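You operate a simulated robot arm through the tools that you are given. There is no shell and no other tool.

Carry out the task below with a simulated robot arm. There is one attempt and no reset: what you move stays moved.

Task
Boil both eggs from the holder soft in the cooker, then switch it off.
Fine: lid on the cork mat while you load, on the cooker for the run; eggs and dial stay there.
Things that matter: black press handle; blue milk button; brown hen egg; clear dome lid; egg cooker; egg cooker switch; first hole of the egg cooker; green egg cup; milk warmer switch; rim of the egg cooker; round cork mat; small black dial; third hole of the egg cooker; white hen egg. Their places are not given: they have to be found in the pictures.

It is judged by the outcome, as a careful person would: the job done as asked, and still so three seconds after it is handed in. It fails if anything else is knocked over, pushed out of place, dropped, spilled or broken. A push-on lid holds only when it is set on centred and level and pressed home; a screw cap is set on level and turned clockwise until tight.

Robot
A 5-joint arm with a two-finger parallel gripper, fixed in place. Base frame: the origin is at the foot of the arm, x ahead of it, y to its left, z up; the work surface is at about z = 0. Units: m, rad, N and s.
With the tool pointing down near the work surface it reaches from about 0.26 to 0.6 m from the base axis. Its first joint turns from -1.152 to 1.152 rad. The tool tilts only in the upright plane through the base axis and itself; it spins freely about its own axis. Payload 1.57 kg.
Tool frame: the origin (TCP) lies between the finger pads and is the grasp point; the fingertips stand 0.03 m ahead of it; z points along the fingers, y is the line along which they close. The gripper opens to 0.08 m. The fingers are 0.017 m wide and 0.012 m thick; the gripper's body (0.04 by 0.082 m) begins 0.08 m behind the TCP.
Orientation is that of the tool frame in the base frame, as a unit quaternion [x, y, z, w]. With the fingers straight down and closing along the base's y, the tool's x points along the base's -x, its y along +y and its z along -z.

Tools
- The arm moves only by the tool arm_command. Its argument "steps" is a list of rows, each an object of numbers (a shift or turn left out is 0, a gripper value left out holds the last): "hand": the gripper command, from -1 (shut) to 1 (fully open), values between in proportion; "tx", "ty", "tz": the shift along the base's x, y, z in units of 30 mm (1.0 is 30 mm); "ax", "ay", "az": the turn, a rotation vector about the base's x, y, z in units of 8 degrees (1.0 is 8 degrees). In form: [{"hand": .., "tx": .., "ty": .., "tz": .., "ax": .., "ay": .., "az": ..}, ...]. A call has 1 to 20 rows; each row shifts and turns the commanded pose from where the row before left it. A call with a number of a shift or a turn outside -1 to 1 is refused whole. Rows are played at 5 a second. More than 0.05 m and 0.15 rad between two rows, or a gripper value outside its range, and nothing of the call is played. A pose out of reach is approached as far as the arm can. The call stops where the force on the tool passes 80 N (or 10 N more than at its start, if that is more) or the arm is blocked; 0.2 s more then pass. Each finger travels about 0.153 m/s and halts on what it meets, pressing with about 42 N; the grip force reading is that of the motor and also rises with nothing between the fingers. The clock runs only during rows and for 0.2 s after the last one: add rows that do not move to give the fingers time. It gives the time, the measured TCP pose, the force on the tool (base axes), the opening and the grip force at its end, in the units of the frame above (readings bear some noise), with the torque about the TCP (base axes, N m) and any sound that the robot's microphone picked up.
- Cameras (640 x 400 px; columns grow to the right, rows downward): "scene" is fixed at [0.049, 0.416, 0.5099]; the picture's right is [-0.54, -0.84, 0.00], its down [-0.58, 0.37, -0.72] and it looks along [0.61, -0.39, -0.69] (base axes); focal length 250 px, centre (320, 200). "wrist" rides on the gripper at [0.072, -0.007, -0.122] in the tool frame; the picture's right is [0.09, 1.00, 0.00], its down [-0.84, 0.08, -0.54] and it looks along [-0.54, 0.05, 0.84] (tool axes); focal length 238 px, centre (320, 200).
- capture(camera): a new picture of that camera. No time passes.
- measure_at(camera, pixels): for up to 12 pixels [column, row] of the newest picture of that camera ("zoom" is the newest enlarged one), the place [x, y, z] in the base frame of the surface seen there, good to about 0.002 m. No time passes.
- close_up(camera, box): a new picture of the part [left, top, right, bottom] of that camera's present view, enlarged. No time passes.
- job_done(): hands the job in; it is judged then, once.

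Open the gripper and draw the arm clear of the work before you hand the job in, unless the task says otherwise.

The tools are called as a command line: name --argument value ..., lists and objects as JSON in quotes. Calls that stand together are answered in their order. arm_command: Moves the arm, as the interface text tells. Its arguments: {"type":"object","properties":{"steps":{"type":"array","items":{"type":"object","properties":{"hand":{"type":"number"},"tx":{"type":"number"},"ty":{"type":"number"},"tz":{"type":"number"},"ax":{"type":"number"},"ay":{"type":"number"},"az":{"type":"number"}}}}},"required":["steps"]} The other tools are called the same way: capture (camera) takes a picture; measure_at (camera, pixels) gives the place of the surface under pixels of a picture; close_up (camera, box) takes an enlarged picture of a part of a camera's view; job_done () hands the job in.

At the start:

```text
clock: 0.0
tcp_pos: [0.3162, -0.0022, 0.3152]
ee_rot: [0.001, 1.0, 0.001, 0.001]
force: [0.2, 1.0, 0.7]
wrist_torque: [-0.01, 0.0, -0.02]
opening: 0.0799
gripper_force: 0.2
```

scene: 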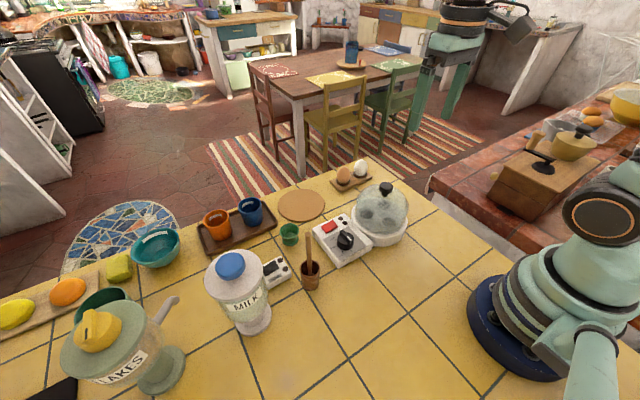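
wrist: 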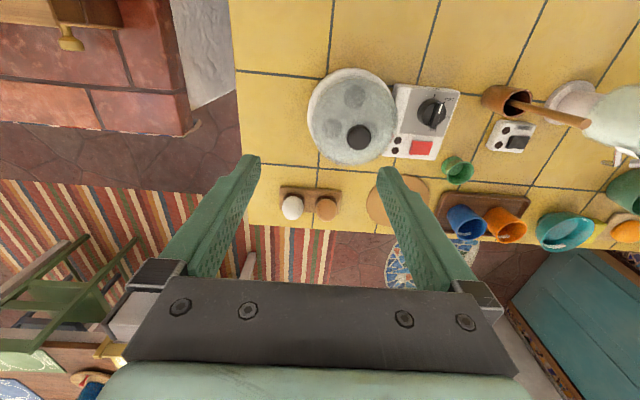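

The scene shows the cooker with dome lid near (380,212), its control box near (342,240), eggs near (350,172) and the cork mat at (302,205). I take close-ups to see the details.

close_up --camera "scene" --box '[240, 140, 440, 300]'

close_up --camera "wrist" --box '[260, 50, 540, 240]'

```text
2.50 times, centred on (340, 220) of scene
```

zoom: 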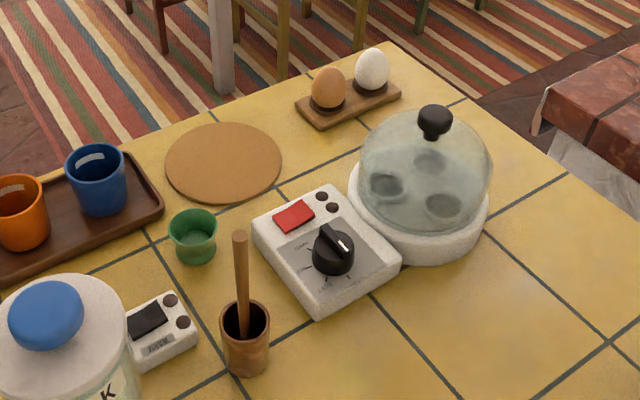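

```text
2.11 times, centred on (400, 145) of wrist
```

zoom: 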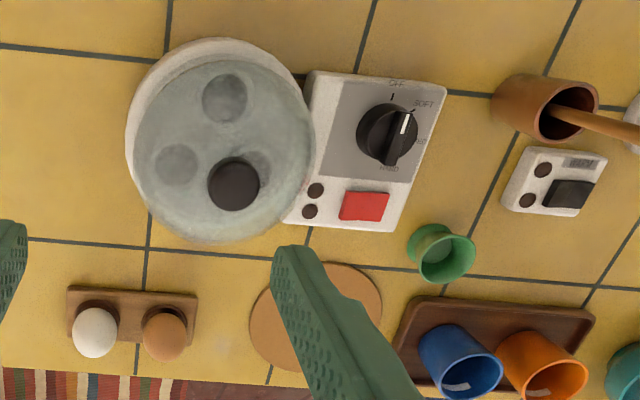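

I take a tighter look at the dial and switch panel to read the labels.

close_up --camera "scene" --box '[310, 205, 380, 275]'

close_up --camera "wrist" --box '[385, 75, 475, 165]'

```text
5.71 times, centred on (345, 240) of scene
```

zoom: 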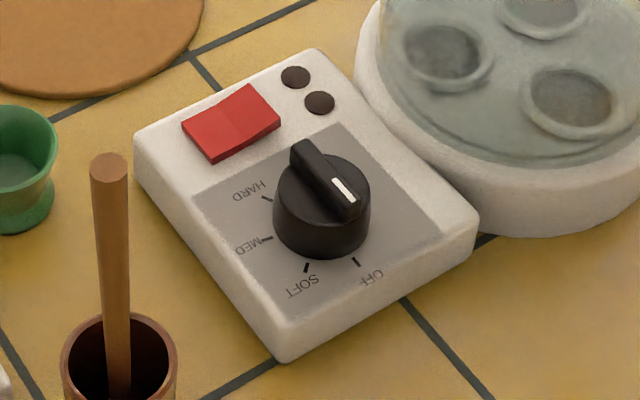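

```text
4.44 times, centred on (430, 120) of wrist
```

zoom: 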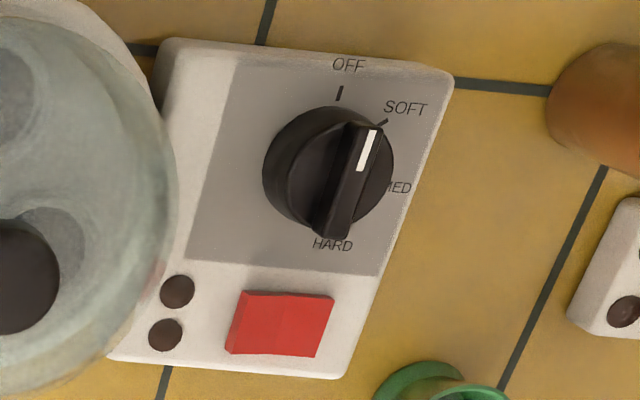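

The dial's white mark seems to sit close to OFF. I measure the dial, ticks and switch in this wrist zoom.

measure_at --camera "zoom" --pixels '[[340, 93], [383, 122], [397, 186], [333, 235], [376, 132], [360, 168], [325, 232], [330, 180], [278, 325], [245, 320], [315, 325], [178, 290]]'

measure_at --camera "scene" --pixels '[[386, 187], [380, 210], [302, 205], [344, 174], [361, 167], [352, 184], [289, 234], [311, 268], [406, 237], [325, 231], [250, 208], [275, 270]]'

```text
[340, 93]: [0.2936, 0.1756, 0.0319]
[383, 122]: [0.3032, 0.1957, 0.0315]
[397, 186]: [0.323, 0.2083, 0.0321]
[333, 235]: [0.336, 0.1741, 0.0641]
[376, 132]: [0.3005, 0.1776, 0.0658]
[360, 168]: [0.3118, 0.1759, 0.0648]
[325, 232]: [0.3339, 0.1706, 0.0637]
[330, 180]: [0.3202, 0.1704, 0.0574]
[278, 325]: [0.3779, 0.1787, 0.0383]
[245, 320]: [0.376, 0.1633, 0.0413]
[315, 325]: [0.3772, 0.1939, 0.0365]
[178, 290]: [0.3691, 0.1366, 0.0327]
```

```text
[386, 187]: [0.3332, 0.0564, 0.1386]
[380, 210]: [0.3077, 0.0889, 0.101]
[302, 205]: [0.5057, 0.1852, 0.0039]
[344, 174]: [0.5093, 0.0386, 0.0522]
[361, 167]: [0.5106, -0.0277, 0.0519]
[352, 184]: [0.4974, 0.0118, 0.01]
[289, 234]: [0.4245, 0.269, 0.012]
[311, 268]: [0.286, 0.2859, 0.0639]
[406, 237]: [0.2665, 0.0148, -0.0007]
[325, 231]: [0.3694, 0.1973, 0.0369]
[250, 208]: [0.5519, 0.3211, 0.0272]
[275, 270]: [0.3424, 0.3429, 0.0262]
```

The dial's ridge lies along -x, i.e. on OFF (0.294,0.176), with SOFT at (0.303,0.196). I zoom on the eggs and on the lid to measure them more carefully.

close_up --camera "scene" --box '[320, 150, 384, 200]'

close_up --camera "scene" --box '[340, 170, 420, 250]'

```text
8.00 times, centred on (352, 175) of scene
```

zoom: 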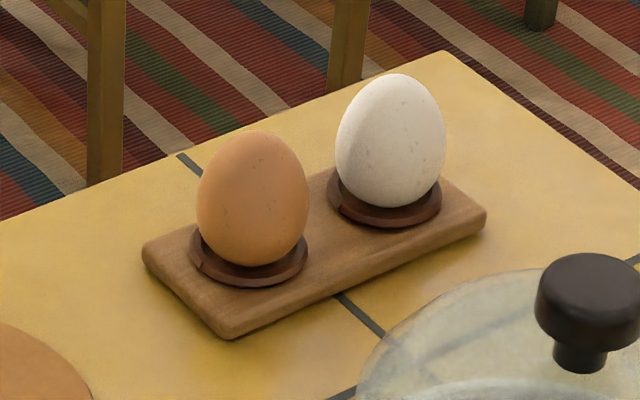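

```text
5.00 times, centred on (380, 210) of scene
```

zoom: 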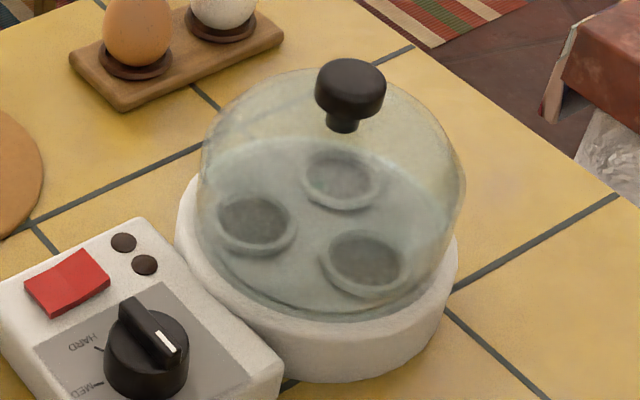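

The lid zoom shows the knob at (350,88) with its stem at (342,122) and three empty holes. I measure the knob, the dome, the rim and the base.

measure_at --camera "zoom" --pixels '[[350, 72], [320, 80], [384, 80], [342, 125], [350, 105], [200, 180], [465, 190], [330, 310], [185, 250], [330, 345], [452, 250], [335, 370]]'

measure_at --camera "scene" --pixels '[[351.6, 200.6], [343, 178], [344, 167], [361, 172], [359, 163], [366, 168], [338, 174], [350, 191], [379, 177], [338, 180], [346, 215], [323, 205]]'

```text
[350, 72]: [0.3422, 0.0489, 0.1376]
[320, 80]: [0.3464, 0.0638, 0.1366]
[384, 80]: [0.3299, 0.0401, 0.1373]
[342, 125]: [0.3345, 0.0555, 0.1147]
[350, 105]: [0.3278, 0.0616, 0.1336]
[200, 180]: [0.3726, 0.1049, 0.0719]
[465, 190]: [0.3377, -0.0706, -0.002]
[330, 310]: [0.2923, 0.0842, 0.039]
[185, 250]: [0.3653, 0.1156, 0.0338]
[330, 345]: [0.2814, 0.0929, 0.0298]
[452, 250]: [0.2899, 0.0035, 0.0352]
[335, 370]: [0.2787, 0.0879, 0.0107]
```

```text
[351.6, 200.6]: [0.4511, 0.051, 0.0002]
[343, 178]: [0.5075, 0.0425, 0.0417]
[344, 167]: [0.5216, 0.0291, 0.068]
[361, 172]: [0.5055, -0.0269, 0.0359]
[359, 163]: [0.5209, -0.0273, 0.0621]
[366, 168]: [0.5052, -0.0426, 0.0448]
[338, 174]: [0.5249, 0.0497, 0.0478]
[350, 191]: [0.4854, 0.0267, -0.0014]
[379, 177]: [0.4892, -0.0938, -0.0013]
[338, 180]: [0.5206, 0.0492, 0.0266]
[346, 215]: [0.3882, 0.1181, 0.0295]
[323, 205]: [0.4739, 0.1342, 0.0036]
```

The knob's centre is near (0.338,0.052), with its top at z≈0.138 and the dome top at ≈0.11. I move above it at z≈0.24 and look with the wrist camera.

arm_command --steps '[{"hand": 1, "tx": 0.36, "ty": 0.9, "tz": -0.6}, {"ty": 0.9, "tz": -0.6, "tx": 0.36}, {"tz": -0.8}, {"tz": -0.4}, {}]'

capture --camera "wrist"

capture --camera "scene"

```text
clock: 1.2
tcp_pos: [0.3368, 0.0519, 0.2432]
ee_rot: [0.0, 1.0, 0.0, 0.0]
force: [-0.1, 0.5, 0.0]
wrist_torque: [0.02, -0.01, 0.02]
opening: 0.0799
gripper_force: 0.2
```

```text
taken
```

wrist: 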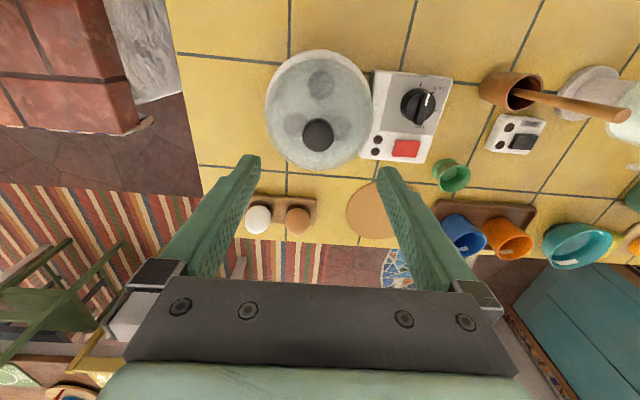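

```text
taken
```

scene: 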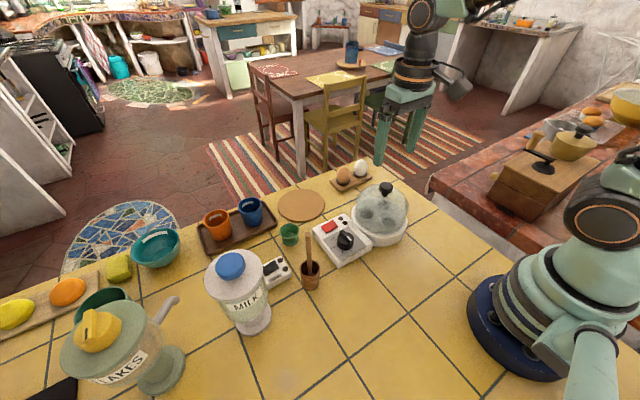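

The wrist view now shows the knob at (318,134), the dome around (318,110), and the eggs at (258,219) and (297,220). I zoom here and measure the knob and rim edges.

close_up --camera "wrist" --box '[255, 40, 385, 180]'

```text
2.86 times, centred on (320, 110) of wrist
```

zoom: 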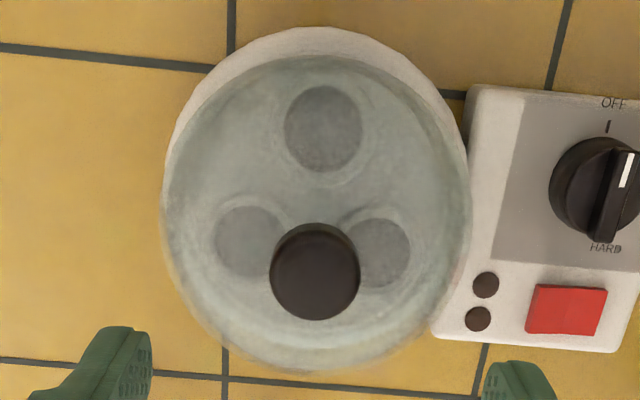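

measure_at --camera "zoom" --pixels '[[315, 270], [275, 270], [355, 270], [315, 230], [315, 312], [320, 35], [172, 170], [465, 170], [322, 130], [255, 240], [375, 250], [320, 190]]'

```text
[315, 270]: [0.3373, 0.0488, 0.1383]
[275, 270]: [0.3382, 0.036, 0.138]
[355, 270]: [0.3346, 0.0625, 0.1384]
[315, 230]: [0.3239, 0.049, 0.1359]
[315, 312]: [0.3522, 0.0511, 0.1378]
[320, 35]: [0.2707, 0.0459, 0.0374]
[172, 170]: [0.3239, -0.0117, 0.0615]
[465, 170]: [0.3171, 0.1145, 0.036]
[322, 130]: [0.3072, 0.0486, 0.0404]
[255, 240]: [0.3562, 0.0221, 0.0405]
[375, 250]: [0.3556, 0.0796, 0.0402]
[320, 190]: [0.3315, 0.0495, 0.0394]
```

The knob's centre comes out at (0.338,0.0495) with its top at z=0.138. I descend to TCP z≈0.147 with open fingers and close gently on it.

arm_command --steps '[{"hand": 1, "tx": 0.04, "ty": -0.07, "tz": -0.8}, {"tz": -0.8}, {"tz": -0.8}, {"tz": -0.8}, {}]'

close_up --camera "scene" --box '[330, 130, 450, 250]'

capture --camera "wrist"

```text
clock: 2.4
tcp_pos: [0.3394, 0.0476, 0.1454]
ee_rot: [0.001, 1.0, 0.0, 0.0]
force: [-0.1, 0.3, -0.4]
wrist_torque: [0.0, 0.01, 0.01]
opening: 0.0798
gripper_force: 0.1
```

```text
3.33 times, centred on (390, 190) of scene
```

zoom: 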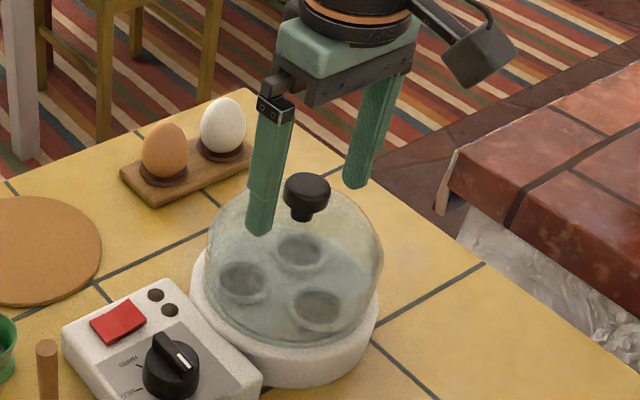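

```text
taken
```

wrist: 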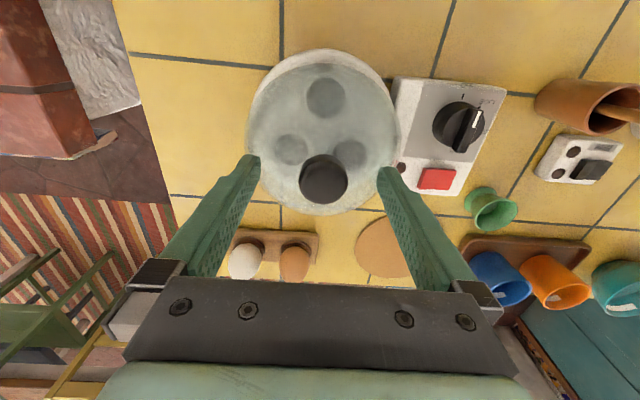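

The fingers straddle the knob ((322,180) in the wrist picture). I close the gripper on it.

arm_command --steps '[{"hand": -1}, {}, {}, {}]'

close_up --camera "scene" --box '[330, 130, 450, 250]'

```text
clock: 3.4
tcp_pos: [0.3401, 0.0481, 0.1468]
ee_rot: [0.001, 1.0, 0.0, 0.0]
force: [-0.6, 0.1, -0.6]
wrist_torque: [0.01, -0.01, -0.01]
opening: 0.0308
gripper_force: 39.7
```

```text
3.33 times, centred on (390, 190) of scene
```

zoom: 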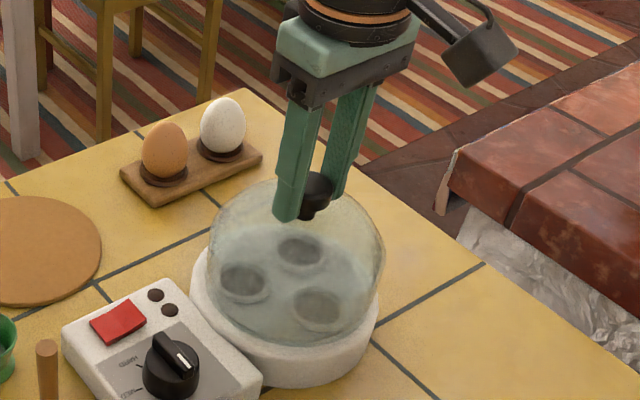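

The gripper holds the knob at an opening of 0.031. I lift slowly straight up.

arm_command --steps '[{"tz": 0.2}, {"tz": 0.3}, {"tz": 0.5}, {}]'

close_up --camera "scene" --box '[330, 130, 450, 250]'

```text
clock: 4.4
tcp_pos: [0.3398, 0.048, 0.1793]
ee_rot: [0.001, 1.0, 0.0, 0.0]
force: [-0.6, 0.9, -1.5]
wrist_torque: [0.0, 0.01, 0.0]
opening: 0.0309
gripper_force: 40.0
```

```text
3.33 times, centred on (390, 190) of scene
```

zoom: 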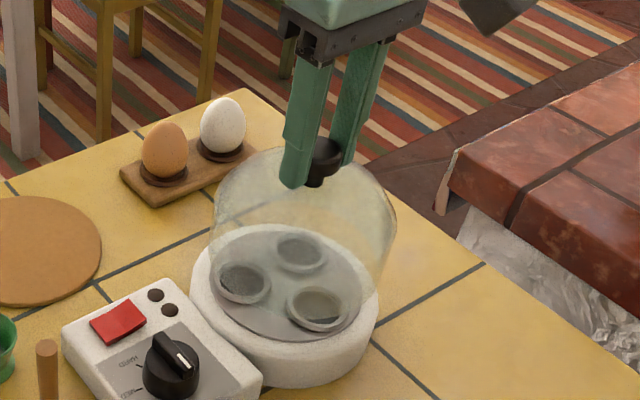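

The lid is off and hangs level. I measure the mat's edges and the tray's corner before carrying it over.

close_up --camera "scene" --box '[250, 170, 350, 250]'

```text
5.00 times, centred on (300, 210) of scene
```

zoom: 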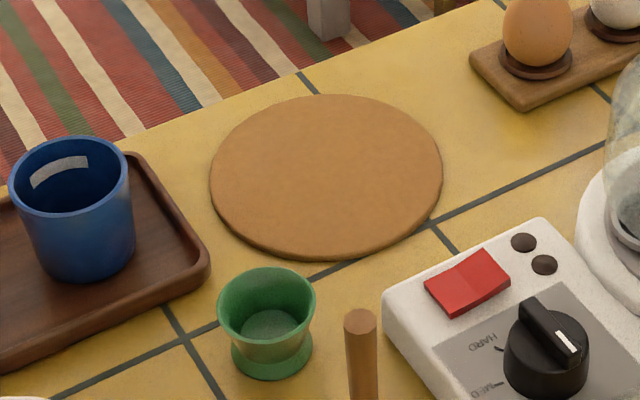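

measure_at --camera "zoom" --pixels '[[214, 175], [439, 170], [326, 97], [326, 254], [240, 125], [415, 225], [240, 230], [412, 118], [205, 255], [268, 270], [240, 290], [538, 225]]'

```text
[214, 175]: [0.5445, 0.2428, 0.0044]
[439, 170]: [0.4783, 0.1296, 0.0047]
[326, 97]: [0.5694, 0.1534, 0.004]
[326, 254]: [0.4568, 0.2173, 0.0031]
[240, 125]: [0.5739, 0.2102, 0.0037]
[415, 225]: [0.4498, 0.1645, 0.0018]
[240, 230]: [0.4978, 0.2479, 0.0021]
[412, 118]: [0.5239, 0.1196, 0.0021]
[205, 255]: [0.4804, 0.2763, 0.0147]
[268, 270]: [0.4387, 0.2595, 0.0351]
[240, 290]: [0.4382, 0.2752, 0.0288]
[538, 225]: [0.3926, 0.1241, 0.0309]
```

The mat's centre is (0.512,0.186) with radius ≈0.065. I lift to z≈0.22 and carry the lid over the mat.

arm_command --steps '[{"tz": 0.7}, {"tz": 0.7}, {"tx": 0.82, "ty": 0.657}, {"tx": 0.82, "ty": 0.657}, {"tx": 0.82, "ty": 0.657}, {"tx": 0.82, "ty": 0.657}, {"tx": 0.82, "ty": 0.657}, {"tx": 0.82, "ty": 0.657}, {"tx": 0.82, "ty": 0.657}, {}, {}]'

capture --camera "scene"

capture --camera "wrist"

```text
clock: 6.8
tcp_pos: [0.5111, 0.1885, 0.2198]
ee_rot: [0.001, 1.0, 0.0, 0.001]
force: [0.2, -0.3, -0.6]
wrist_torque: [-0.01, 0.0, 0.02]
opening: 0.031
gripper_force: 40.2
```

```text
taken
```

scene: 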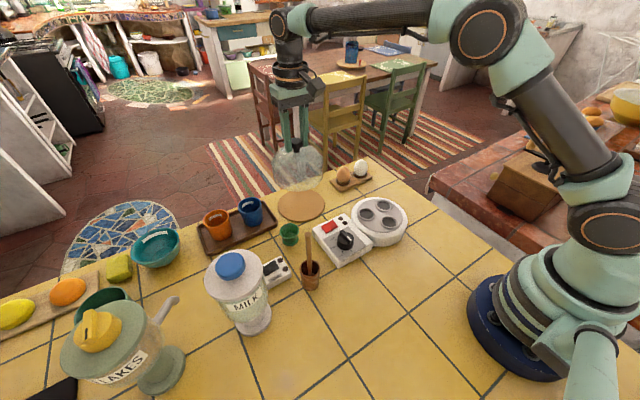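

```text
taken
```

wrist: 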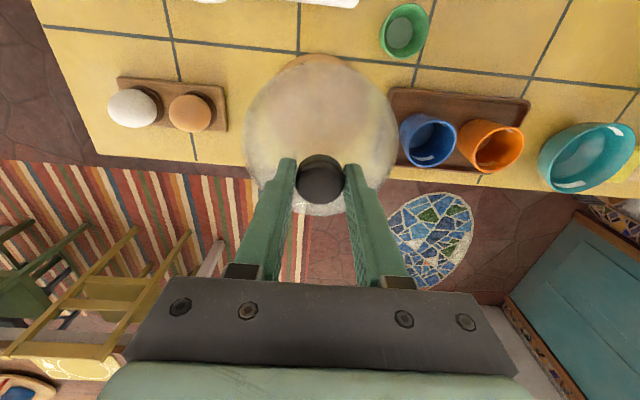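

The lid hangs above the mat at (0.511,0.188). I lower it to about z=0.13.

arm_command --steps '[{"tz": -0.75, "ty": -0.05}, {"tz": -0.75}, {"tz": -0.75}, {"tz": -0.75}, {}]'

close_up --camera "scene" --box '[250, 150, 350, 250]'

```text
clock: 8.0
tcp_pos: [0.5113, 0.1838, 0.1287]
ee_rot: [0.0, 1.0, 0.0, 0.001]
force: [-0.3, -0.2, -1.4]
wrist_torque: [0.0, 0.01, -0.03]
opening: 0.0308
gripper_force: 40.2
```

```text
4.00 times, centred on (300, 200) of scene
```

zoom: 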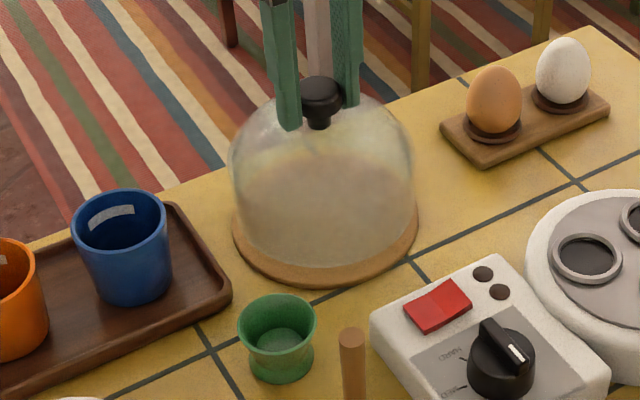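

The lid's rim is just above the mat. I lower it in small steps and watch the vertical force.

arm_command --steps '[{"tz": -0.1}, {"tz": -0.1}, {"tz": -0.1}, {}]'

```text
clock: 9.0
tcp_pos: [0.512, 0.185, 0.121]
ee_rot: [0.001, 1.0, 0.0, 0.0]
force: [-0.1, 0.0, -1.0]
wrist_torque: [0.01, 0.02, 0.02]
opening: 0.0311
gripper_force: 39.5
```

No contact yet at z=0.121. I continue down in 2-3 mm steps.

arm_command --steps '[{"tz": -0.08}, {"tz": -0.08}, {}]'

arm_command --steps '[{"tz": -0.07}, {}]'

```text
clock: 9.8
tcp_pos: [0.5111, 0.1853, 0.115]
ee_rot: [0.001, 1.0, 0.0, -0.001]
force: [-0.1, -0.5, -1.2]
wrist_torque: [0.01, -0.02, 0.0]
opening: 0.0308
gripper_force: 39.9
```

```text
clock: 10.4
tcp_pos: [0.5122, 0.1855, 0.1142]
ee_rot: [0.001, 1.0, 0.0, 0.0]
force: [-1.5, -2.6, 9.6]
wrist_torque: [-0.06, 0.39, 0.02]
opening: 0.0308
gripper_force: 40.3
```

Contact with about 10 N at z=0.114, so the lid stands on the mat. I ease up by 1 mm, open the fingers and rise.

arm_command --steps '[{"tz": 0.04}, {"hand": 0.6}, {}, {}]'

close_up --camera "scene" --box '[250, 150, 350, 250]'

```text
clock: 11.4
tcp_pos: [0.5114, 0.1847, 0.1146]
ee_rot: [0.001, 1.0, 0.0, 0.0]
force: [0.5, 0.1, -0.2]
wrist_torque: [0.03, -0.01, 0.0]
opening: 0.0642
gripper_force: 0.1
```

```text
4.00 times, centred on (300, 200) of scene
```

zoom: 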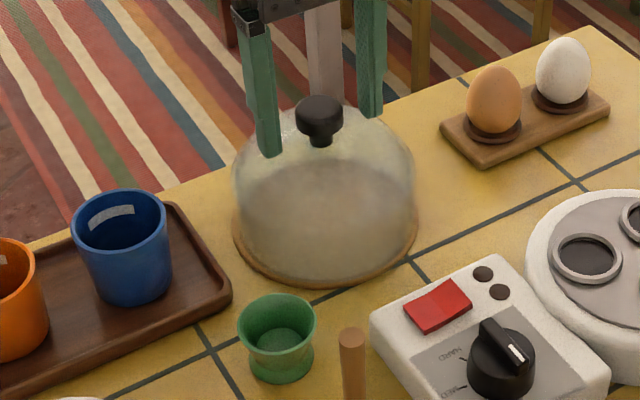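

The lid stands steady on the mat. I rise to z≈0.21 and move towards the eggs to measure them with the wrist camera.

arm_command --steps '[{"tz": 0.8}, {"tz": 0.8}, {"tz": 0.8}, {"tz": 0.8}, {"tx": -0.7, "ty": -0.9}, {"tx": -0.7, "ty": -0.9}, {"tx": -0.6, "ty": -0.9}, {"ty": -0.9}, {"ty": -0.9}, {"ty": -0.7}, {}]'

capture --camera "wrist"

capture --camera "scene"

```text
clock: 13.8
tcp_pos: [0.451, 0.0286, 0.2089]
ee_rot: [0.0, 1.0, 0.0, -0.001]
force: [-0.4, -0.1, -0.5]
wrist_torque: [0.07, -0.02, 0.03]
opening: 0.0642
gripper_force: 0.1
```

```text
taken
```

wrist: 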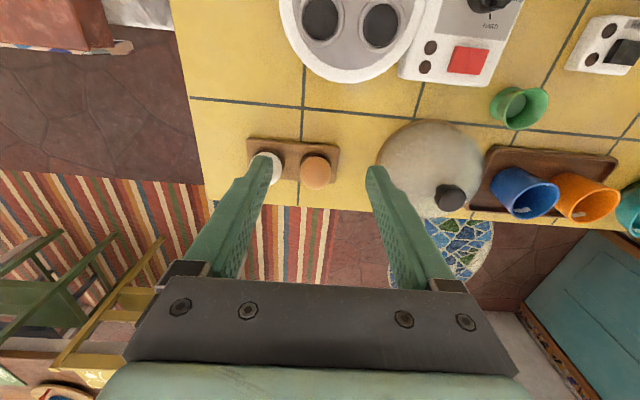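

```text
taken
```

scene: 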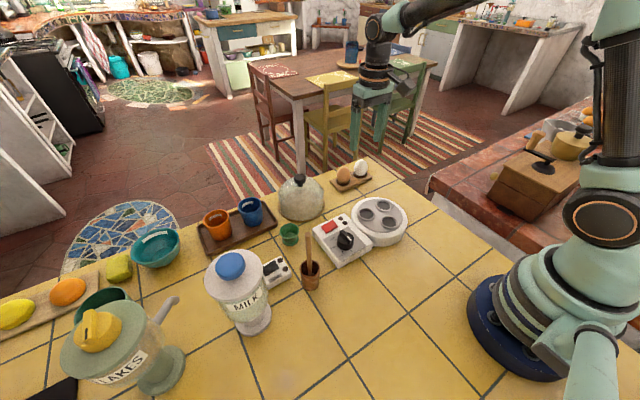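

I zoom the wrist view on the eggs and the open cooker to measure the brown egg and the holes.

close_up --camera "wrist" --box '[240, 120, 360, 220]'

close_up --camera "scene" --box '[340, 180, 420, 250]'

```text
4.00 times, centred on (300, 170) of wrist
```

zoom: 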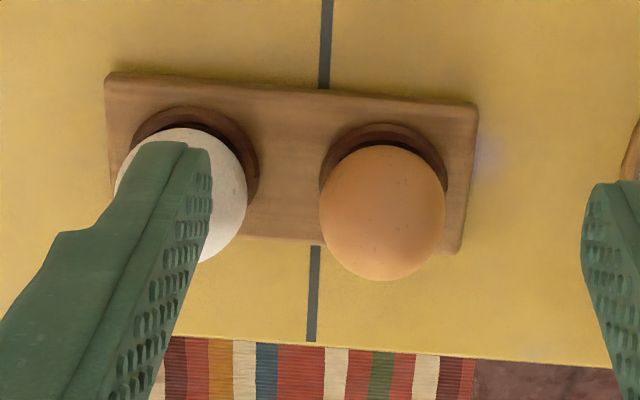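

```text
5.71 times, centred on (380, 215) of scene
```

zoom: 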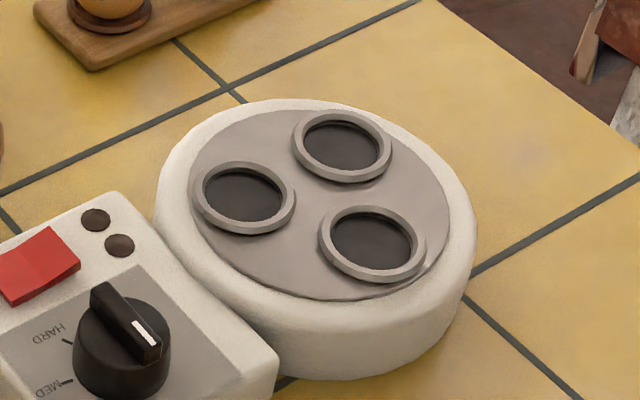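

I measure the hole rings in this zoom, and the brown egg's outline in the wrist picture.

measure_at --camera "zoom" --pixels '[[243, 163], [196, 195], [292, 208], [243, 232], [373, 208], [322, 240], [424, 250], [373, 280], [342, 116], [294, 145], [390, 150], [342, 180]]'

measure_at --camera "wrist" --pixels '[[301, 168], [330.5, 172], [316, 158], [316, 188.5], [315.5, 173], [316, 180], [324, 152], [289, 173], [300, 148], [262, 173], [286, 206], [327, 176]]'

```text
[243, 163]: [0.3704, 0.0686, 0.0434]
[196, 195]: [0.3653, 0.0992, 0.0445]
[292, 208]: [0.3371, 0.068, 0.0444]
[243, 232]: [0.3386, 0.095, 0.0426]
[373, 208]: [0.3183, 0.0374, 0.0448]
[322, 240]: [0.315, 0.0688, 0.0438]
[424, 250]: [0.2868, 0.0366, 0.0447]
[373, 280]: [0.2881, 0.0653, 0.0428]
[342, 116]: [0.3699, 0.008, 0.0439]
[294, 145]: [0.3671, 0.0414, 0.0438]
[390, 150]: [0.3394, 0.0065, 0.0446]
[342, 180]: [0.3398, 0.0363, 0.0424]
```

```text
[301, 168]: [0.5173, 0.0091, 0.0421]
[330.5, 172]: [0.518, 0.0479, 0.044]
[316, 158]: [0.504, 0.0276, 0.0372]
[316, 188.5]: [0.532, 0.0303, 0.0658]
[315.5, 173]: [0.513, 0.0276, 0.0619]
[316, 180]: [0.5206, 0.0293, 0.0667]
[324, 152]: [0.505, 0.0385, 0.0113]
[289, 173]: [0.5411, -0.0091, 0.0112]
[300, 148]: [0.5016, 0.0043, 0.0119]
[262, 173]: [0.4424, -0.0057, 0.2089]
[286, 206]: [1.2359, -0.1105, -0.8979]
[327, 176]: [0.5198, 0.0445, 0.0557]
```

The brown egg is centred near (0.522,0.029), with its top at about z=0.067. I turn the tool by 60° so the fingers clear the neighbouring egg, open fully and hover above it.

arm_command --steps '[{"hand": 1, "tx": 0.295, "az": 0.9375}, {"tx": 0.295, "az": 0.9375}, {"tx": 0.295, "az": 0.9375}, {"tx": 0.295, "az": 0.9375}, {"tx": 0.295, "az": 0.9375}, {"tx": 0.295, "az": 0.9375}, {"tx": 0.295, "az": 0.9375}, {"tx": 0.295, "az": 0.9375}, {"tz": -0.8}, {"tz": -0.8}, {}]'

capture --camera "wrist"

close_up --camera "scene" --box '[310, 110, 410, 210]'

```text
clock: 16.2
tcp_pos: [0.5234, 0.0274, 0.1615]
ee_rot: [-0.499, 0.866, 0.0, 0.0]
force: [-0.5, -0.3, 0.2]
wrist_torque: [-0.01, -0.01, 0.02]
opening: 0.0797
gripper_force: 0.1
```

```text
taken
```

wrist: 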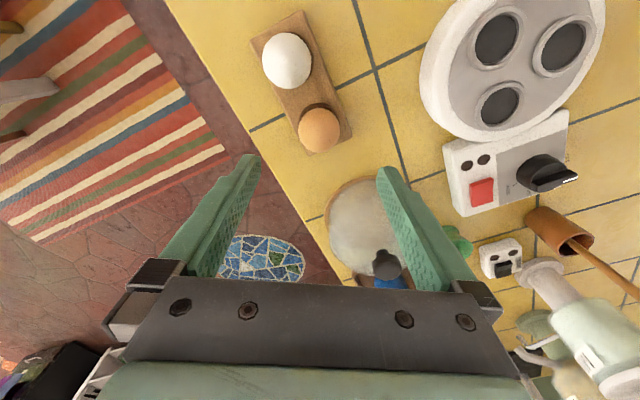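

```text
4.00 times, centred on (360, 160) of scene
```

zoom: 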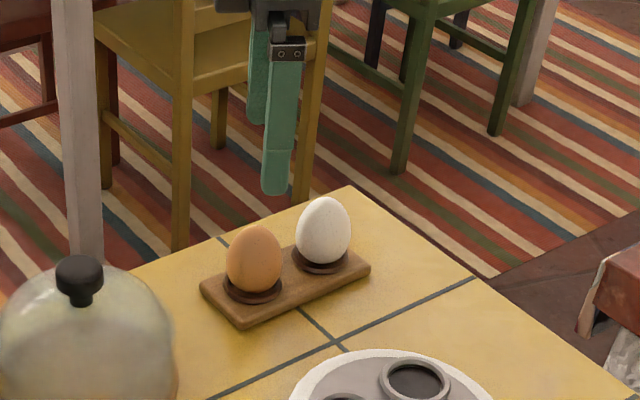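

Both eggs and the cooker are visible in the wrist view. I zoom on the eggs and measure their outlines.

close_up --camera "wrist" --box '[240, 10, 380, 170]'

```text
2.50 times, centred on (310, 90) of wrist
```

zoom: 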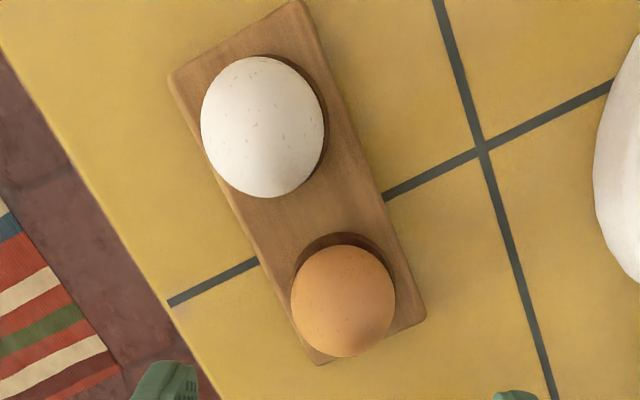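

measure_at --camera "zoom" --pixels '[[295, 300], [391, 300], [343, 252], [343, 352], [343, 300], [343, 325], [206, 127], [318, 127], [262, 62], [272, 192], [265, 127], [270, 160]]'

measure_at --camera "wrist" --pixels '[[497, 39], [560, 47], [501, 105], [497, 12], [497, 68], [474, 39], [520, 39], [501, 82], [501, 127], [478, 105], [523, 105], [530, 20]]'

```text
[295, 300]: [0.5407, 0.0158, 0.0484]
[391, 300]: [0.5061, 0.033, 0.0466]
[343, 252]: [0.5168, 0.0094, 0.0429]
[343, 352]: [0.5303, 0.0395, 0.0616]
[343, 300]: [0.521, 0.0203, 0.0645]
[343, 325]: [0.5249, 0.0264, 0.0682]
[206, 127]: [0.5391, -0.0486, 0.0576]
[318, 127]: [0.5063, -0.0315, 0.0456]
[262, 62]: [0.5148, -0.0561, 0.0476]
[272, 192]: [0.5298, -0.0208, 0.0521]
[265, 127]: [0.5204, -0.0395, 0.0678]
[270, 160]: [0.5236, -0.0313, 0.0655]
```

```text
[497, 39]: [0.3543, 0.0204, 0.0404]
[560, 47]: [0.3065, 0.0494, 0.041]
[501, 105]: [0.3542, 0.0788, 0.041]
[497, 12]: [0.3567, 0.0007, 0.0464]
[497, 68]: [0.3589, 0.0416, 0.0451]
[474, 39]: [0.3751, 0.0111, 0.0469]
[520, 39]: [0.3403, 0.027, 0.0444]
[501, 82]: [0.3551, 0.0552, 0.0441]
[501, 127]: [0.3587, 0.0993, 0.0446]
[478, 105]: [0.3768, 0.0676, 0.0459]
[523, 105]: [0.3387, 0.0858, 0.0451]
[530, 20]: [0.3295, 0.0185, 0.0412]
```

The brown egg's axis is at about (0.5235,0.0275), right under the TCP. I descend to z≈0.053 so the fingertips stay above the holder's ring.

arm_command --steps '[{"tz": -0.9}, {"tz": -0.9}, {"tz": -0.9}, {"tz": -0.6}, {"tz": -0.3}, {}]'

capture --camera "wrist"

close_up --camera "scene" --box '[310, 110, 410, 210]'

```text
clock: 17.6
tcp_pos: [0.5223, 0.0298, 0.0537]
ee_rot: [-0.499, 0.867, 0.001, 0.0]
force: [0.3, 0.7, 0.0]
wrist_torque: [-0.02, -0.03, -0.01]
opening: 0.08
gripper_force: 0.0
```

```text
taken
```

wrist: 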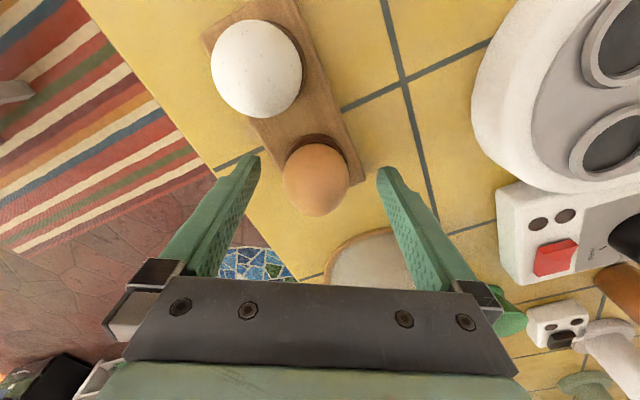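

```text
4.00 times, centred on (360, 160) of scene
```

zoom: 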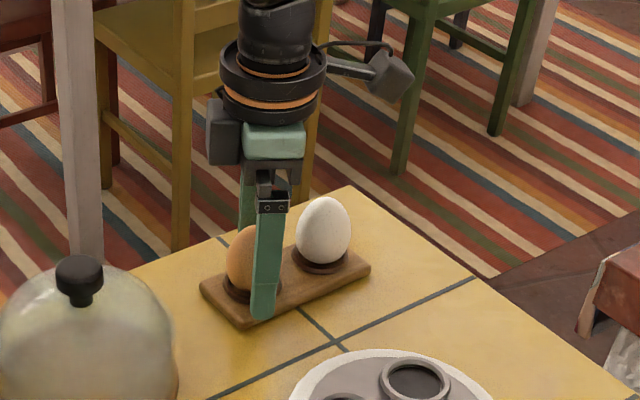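

The egg at (316,178) is centred between the fingers. I close in stages to find contact with a gentle grip.

arm_command --steps '[{"hand": 0.4}, {"hand": 0.15}, {"hand": 0.05}, {}]'

arm_command --steps '[{"hand": -0.02}, {}, {}]'

```text
clock: 18.6
tcp_pos: [0.5227, 0.0292, 0.0552]
ee_rot: [-0.5, 0.866, 0.0, 0.0]
force: [-0.2, -0.6, -0.2]
wrist_torque: [-0.04, -0.01, 0.0]
opening: 0.043
gripper_force: 15.9
```

```text
clock: 19.4
tcp_pos: [0.5217, 0.0298, 0.0541]
ee_rot: [-0.5, 0.866, 0.0, 0.0]
force: [-1.2, -0.4, 0.3]
wrist_torque: [0.0, 0.02, -0.02]
opening: 0.0423
gripper_force: 20.2
```

The fingers hold the egg at 0.0425 m with about 20 N, enough for an egg. I lift it slowly.

arm_command --steps '[{"hand": -0.05, "tz": 0.15}, {"tz": 0.3}, {"tz": 0.5}, {"tz": 0.7}, {}]'

close_up --camera "scene" --box '[310, 90, 410, 190]'

```text
clock: 20.6
tcp_pos: [0.5221, 0.0309, 0.1052]
ee_rot: [-0.499, 0.867, 0.0, 0.001]
force: [0.2, -0.3, -0.7]
wrist_torque: [0.0, 0.0, -0.02]
opening: 0.0425
gripper_force: 19.1
```

```text
4.00 times, centred on (360, 140) of scene
```

zoom: 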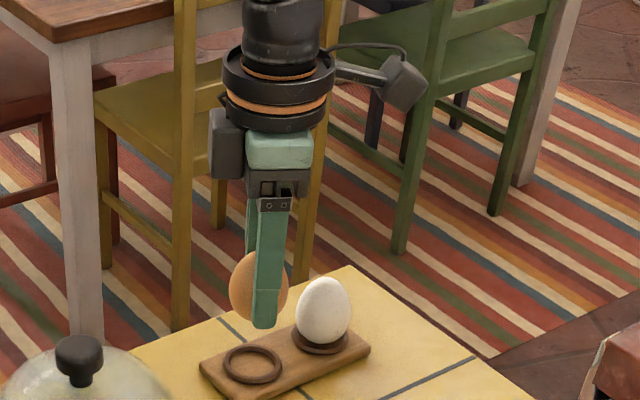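

The egg is lifted clean (the ring on the holder is empty). I rise a little and carry it over the hole nearest the arm, at about (0.304,0.050).

arm_command --steps '[{"tz": 0.8}, {"tz": 0.6}, {"tx": -0.9, "ty": 0.08}, {"tx": -0.9, "ty": 0.08}, {"tx": -0.9, "ty": 0.08}, {"tx": -0.9, "ty": 0.08}, {"tx": -0.9, "ty": 0.08}, {"tx": -0.9, "ty": 0.08}, {"tx": -0.9, "ty": 0.08}, {"tx": -0.9, "ty": 0.08}, {}, {}]'

capture --camera "wrist"

close_up --camera "scene" --box '[330, 130, 450, 250]'

```text
clock: 23.2
tcp_pos: [0.3054, 0.0487, 0.1453]
ee_rot: [-0.499, 0.867, 0.0, 0.0]
force: [0.8, -0.9, -0.2]
wrist_torque: [0.01, 0.0, -0.04]
opening: 0.0423
gripper_force: 19.4
```

```text
taken
```

wrist: 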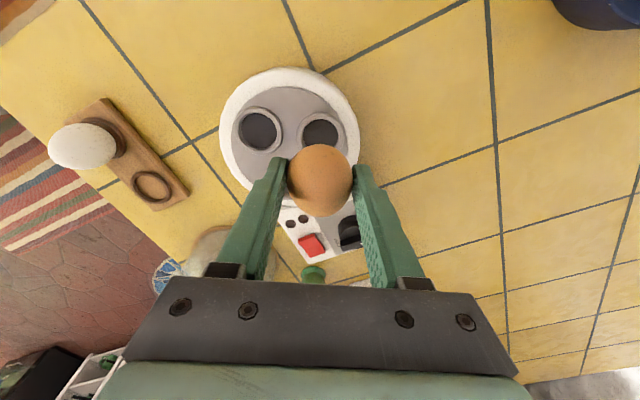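

```text
3.33 times, centred on (390, 190) of scene
```

zoom: 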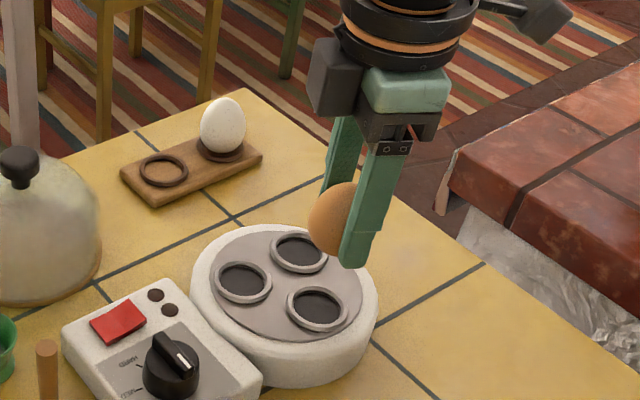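

The target hole shows at (320,133) in the wrist view, next to the other at (257,131). I zoom in to refine their centres.

close_up --camera "wrist" --box '[215, 60, 365, 220]'

```text
2.50 times, centred on (290, 140) of wrist
```

zoom: 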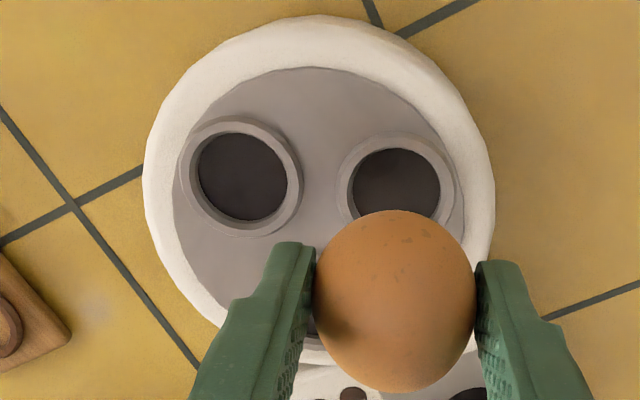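

measure_at --camera "zoom" --pixels '[[344, 190], [448, 190], [396, 140], [190, 177], [295, 177], [243, 124], [243, 229], [396, 185], [243, 177], [173, 190], [467, 190], [315, 67]]'

```text
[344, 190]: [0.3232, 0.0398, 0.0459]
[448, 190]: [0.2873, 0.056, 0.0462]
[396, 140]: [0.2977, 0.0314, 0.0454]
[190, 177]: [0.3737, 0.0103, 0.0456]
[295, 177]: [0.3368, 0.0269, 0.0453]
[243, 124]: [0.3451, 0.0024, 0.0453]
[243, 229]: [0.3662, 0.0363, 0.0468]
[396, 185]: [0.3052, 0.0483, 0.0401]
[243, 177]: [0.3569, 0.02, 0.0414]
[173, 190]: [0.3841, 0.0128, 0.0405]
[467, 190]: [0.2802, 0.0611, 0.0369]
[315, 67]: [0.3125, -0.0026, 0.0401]
```

The near hole's centre is (0.306,0.0485) and the other (0.3555,0.0195). I check where the egg sits relative to the TCP by measuring points on it.

measure_at --camera "zoom" --pixels '[[395, 215], [395, 240], [395, 270], [395, 300], [395, 330], [395, 360], [395, 385], [320, 295], [470, 295], [360, 330], [430, 330], [395, 345]]'

```text
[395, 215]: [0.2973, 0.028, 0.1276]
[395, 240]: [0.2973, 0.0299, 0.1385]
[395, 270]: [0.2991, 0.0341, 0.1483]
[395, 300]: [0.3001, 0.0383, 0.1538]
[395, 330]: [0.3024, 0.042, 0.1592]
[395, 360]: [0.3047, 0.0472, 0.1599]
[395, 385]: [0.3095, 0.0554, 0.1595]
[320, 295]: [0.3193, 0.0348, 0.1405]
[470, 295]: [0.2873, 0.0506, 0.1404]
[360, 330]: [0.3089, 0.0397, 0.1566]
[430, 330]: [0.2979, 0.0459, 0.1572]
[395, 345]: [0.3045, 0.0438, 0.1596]
```

The egg's axis coincides with the TCP within 1–2 mm. I lower it over the hole to z≈0.09 and then in small steps until contact.

arm_command --steps '[{"tz": -0.6, "tx": 0.02}, {"tz": -0.6}, {"tz": -0.4}, {"tz": -0.2}, {}]'

close_up --camera "scene" --box '[330, 150, 430, 250]'

```text
clock: 24.4
tcp_pos: [0.3068, 0.0497, 0.0906]
ee_rot: [-0.5, 0.866, 0.0, 0.0]
force: [0.1, -0.2, -0.7]
wrist_torque: [0.01, -0.01, 0.02]
opening: 0.0423
gripper_force: 19.9
```

```text
4.00 times, centred on (380, 200) of scene
```

zoom: 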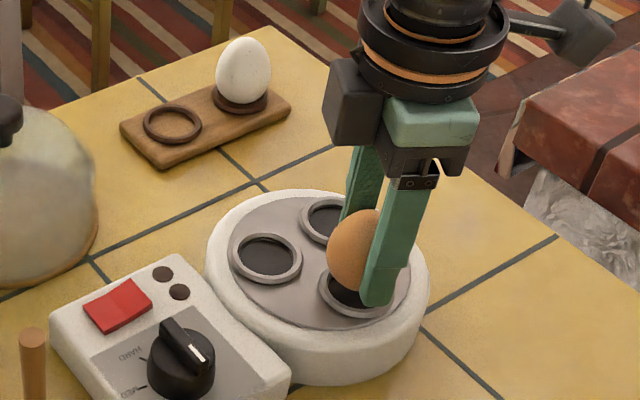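

The egg hangs over the hole. I lower in 1.5–2 mm steps, watching the force.

arm_command --steps '[{"tz": -0.07}, {"tz": -0.07}, {}]'

arm_command --steps '[{"tz": -0.05}, {"tz": -0.05}, {}]'

```text
clock: 25.2
tcp_pos: [0.307, 0.0486, 0.0874]
ee_rot: [-0.499, 0.867, 0.0, -0.001]
force: [-0.4, -0.6, -0.2]
wrist_torque: [0.0, 0.04, 0.02]
opening: 0.0425
gripper_force: 19.8
```

```text
clock: 26.0
tcp_pos: [0.3068, 0.049, 0.0843]
ee_rot: [-0.5, 0.866, 0.0, 0.0]
force: [-0.1, 0.0, 0.5]
wrist_torque: [0.01, -0.01, -0.01]
opening: 0.0422
gripper_force: 20.0
```

Still no contact at z=0.084. I keep going with 1.5 mm steps.

arm_command --steps '[{"tz": -0.05}, {}]'

arm_command --steps '[{"tz": -0.05}, {}]'

```text
clock: 26.6
tcp_pos: [0.3066, 0.0489, 0.0828]
ee_rot: [-0.499, 0.867, 0.0, 0.0]
force: [-0.2, 0.4, -0.3]
wrist_torque: [0.01, 0.01, 0.03]
opening: 0.0424
gripper_force: 20.0
```

```text
clock: 27.2
tcp_pos: [0.3068, 0.0497, 0.0799]
ee_rot: [-0.498, 0.867, 0.0, 0.0]
force: [-0.1, -0.9, 0.0]
wrist_torque: [0.03, 0.02, 0.01]
opening: 0.0425
gripper_force: 19.9
```

No contact at z=0.080 yet; I look closely before going lower.

close_up --camera "scene" --box '[365, 180, 425, 240]'

close_up --camera "wrist" --box '[200, 60, 400, 220]'

```text
6.67 times, centred on (395, 210) of scene
```

zoom: 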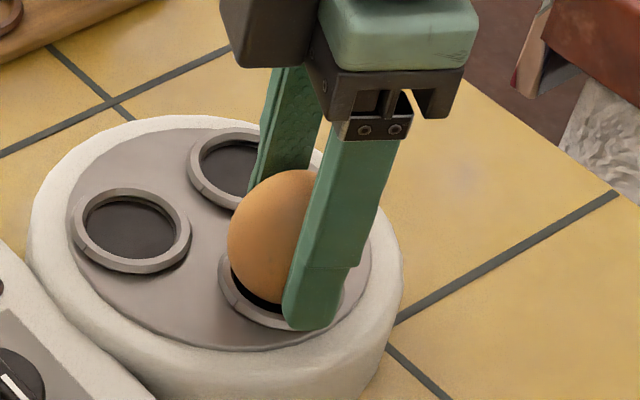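

```text
2.50 times, centred on (300, 140) of wrist
```

zoom: 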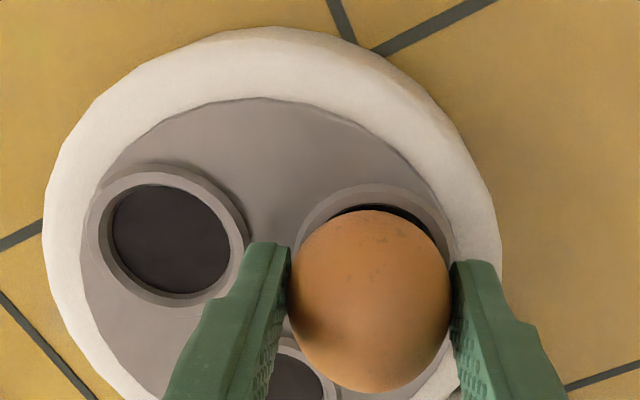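

I go down another 1–3 mm in small steps, keeping the fingertips above the ring (z 0.0455).

arm_command --steps '[{"tz": -0.04}, {}]'

arm_command --steps '[{"tz": -0.04}, {}]'

```text
clock: 27.8
tcp_pos: [0.3073, 0.0489, 0.0791]
ee_rot: [-0.499, 0.866, -0.001, 0.0]
force: [0.0, 0.7, 0.2]
wrist_torque: [-0.01, 0.0, 0.01]
opening: 0.0425
gripper_force: 20.2
```

```text
clock: 28.4
tcp_pos: [0.3063, 0.0491, 0.0799]
ee_rot: [-0.5, 0.866, 0.0, 0.001]
force: [-0.9, -0.9, 14.9]
wrist_torque: [0.01, 0.12, 0.03]
opening: 0.0426
gripper_force: 19.9
```

Contact: 15 N at z≈0.079. I ease up slightly and open in stages to release the egg.

arm_command --steps '[{"tz": 0.03}, {"hand": 0.1}, {"hand": 0.25}, {"hand": 0.5}, {}, {}]'

close_up --camera "scene" --box '[365, 180, 425, 240]'

close_up --camera "wrist" --box '[200, 60, 400, 220]'

```text
clock: 29.8
tcp_pos: [0.3041, 0.0486, 0.0806]
ee_rot: [-0.499, 0.867, 0.001, 0.0]
force: [0.7, -0.1, -0.7]
wrist_torque: [-0.04, 0.01, -0.01]
opening: 0.0598
gripper_force: 0.1
```

```text
6.67 times, centred on (395, 210) of scene
```

zoom: 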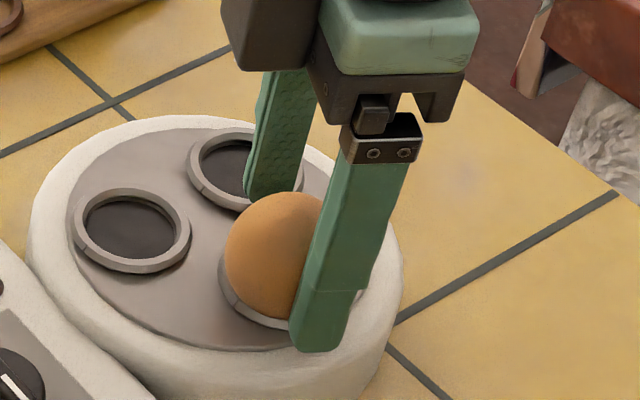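

```text
2.50 times, centred on (300, 140) of wrist
```

zoom: 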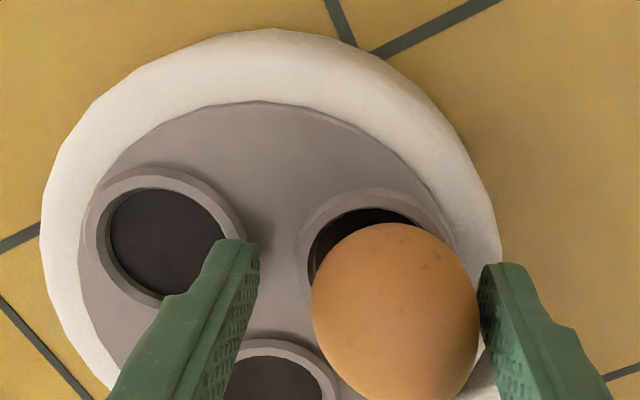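

The egg has settled and seems to lean toward one finger. I measure its position before doing anything else.

measure_at --camera "zoom" --pixels '[[395, 228], [395, 260], [395, 290], [395, 320], [395, 350], [395, 380], [316, 300], [474, 300], [350, 320], [440, 320], [440, 360], [350, 360]]'

capture --camera "wrist"

capture --camera "scene"

```text
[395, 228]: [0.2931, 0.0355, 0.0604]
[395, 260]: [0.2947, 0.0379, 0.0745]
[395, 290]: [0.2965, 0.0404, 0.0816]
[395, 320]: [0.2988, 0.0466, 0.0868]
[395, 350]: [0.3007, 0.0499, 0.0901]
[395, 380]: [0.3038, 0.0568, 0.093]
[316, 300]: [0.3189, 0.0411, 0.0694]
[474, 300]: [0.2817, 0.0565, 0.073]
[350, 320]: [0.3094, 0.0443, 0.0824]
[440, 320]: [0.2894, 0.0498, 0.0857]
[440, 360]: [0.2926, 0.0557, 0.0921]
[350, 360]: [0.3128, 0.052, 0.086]
```

```text
taken
```

wrist: 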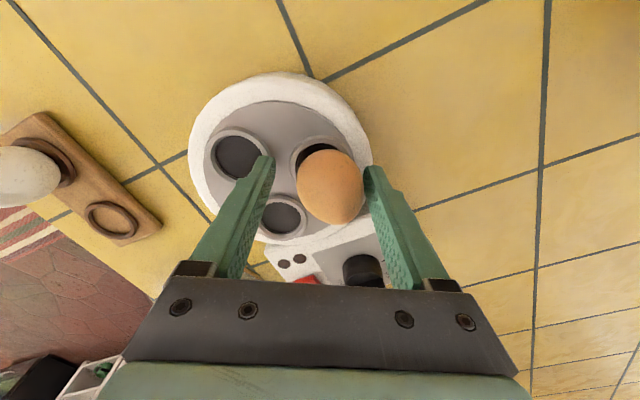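

```text
taken
```

scene: 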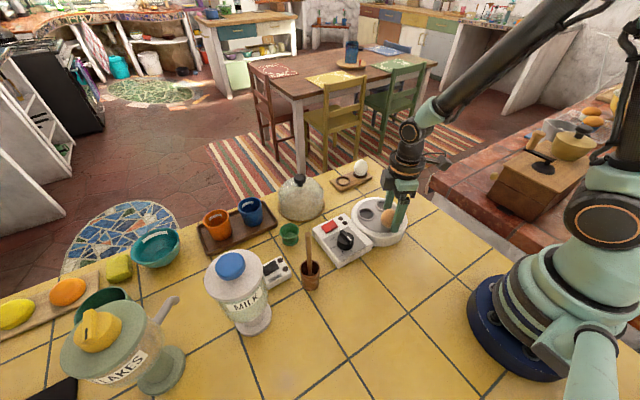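

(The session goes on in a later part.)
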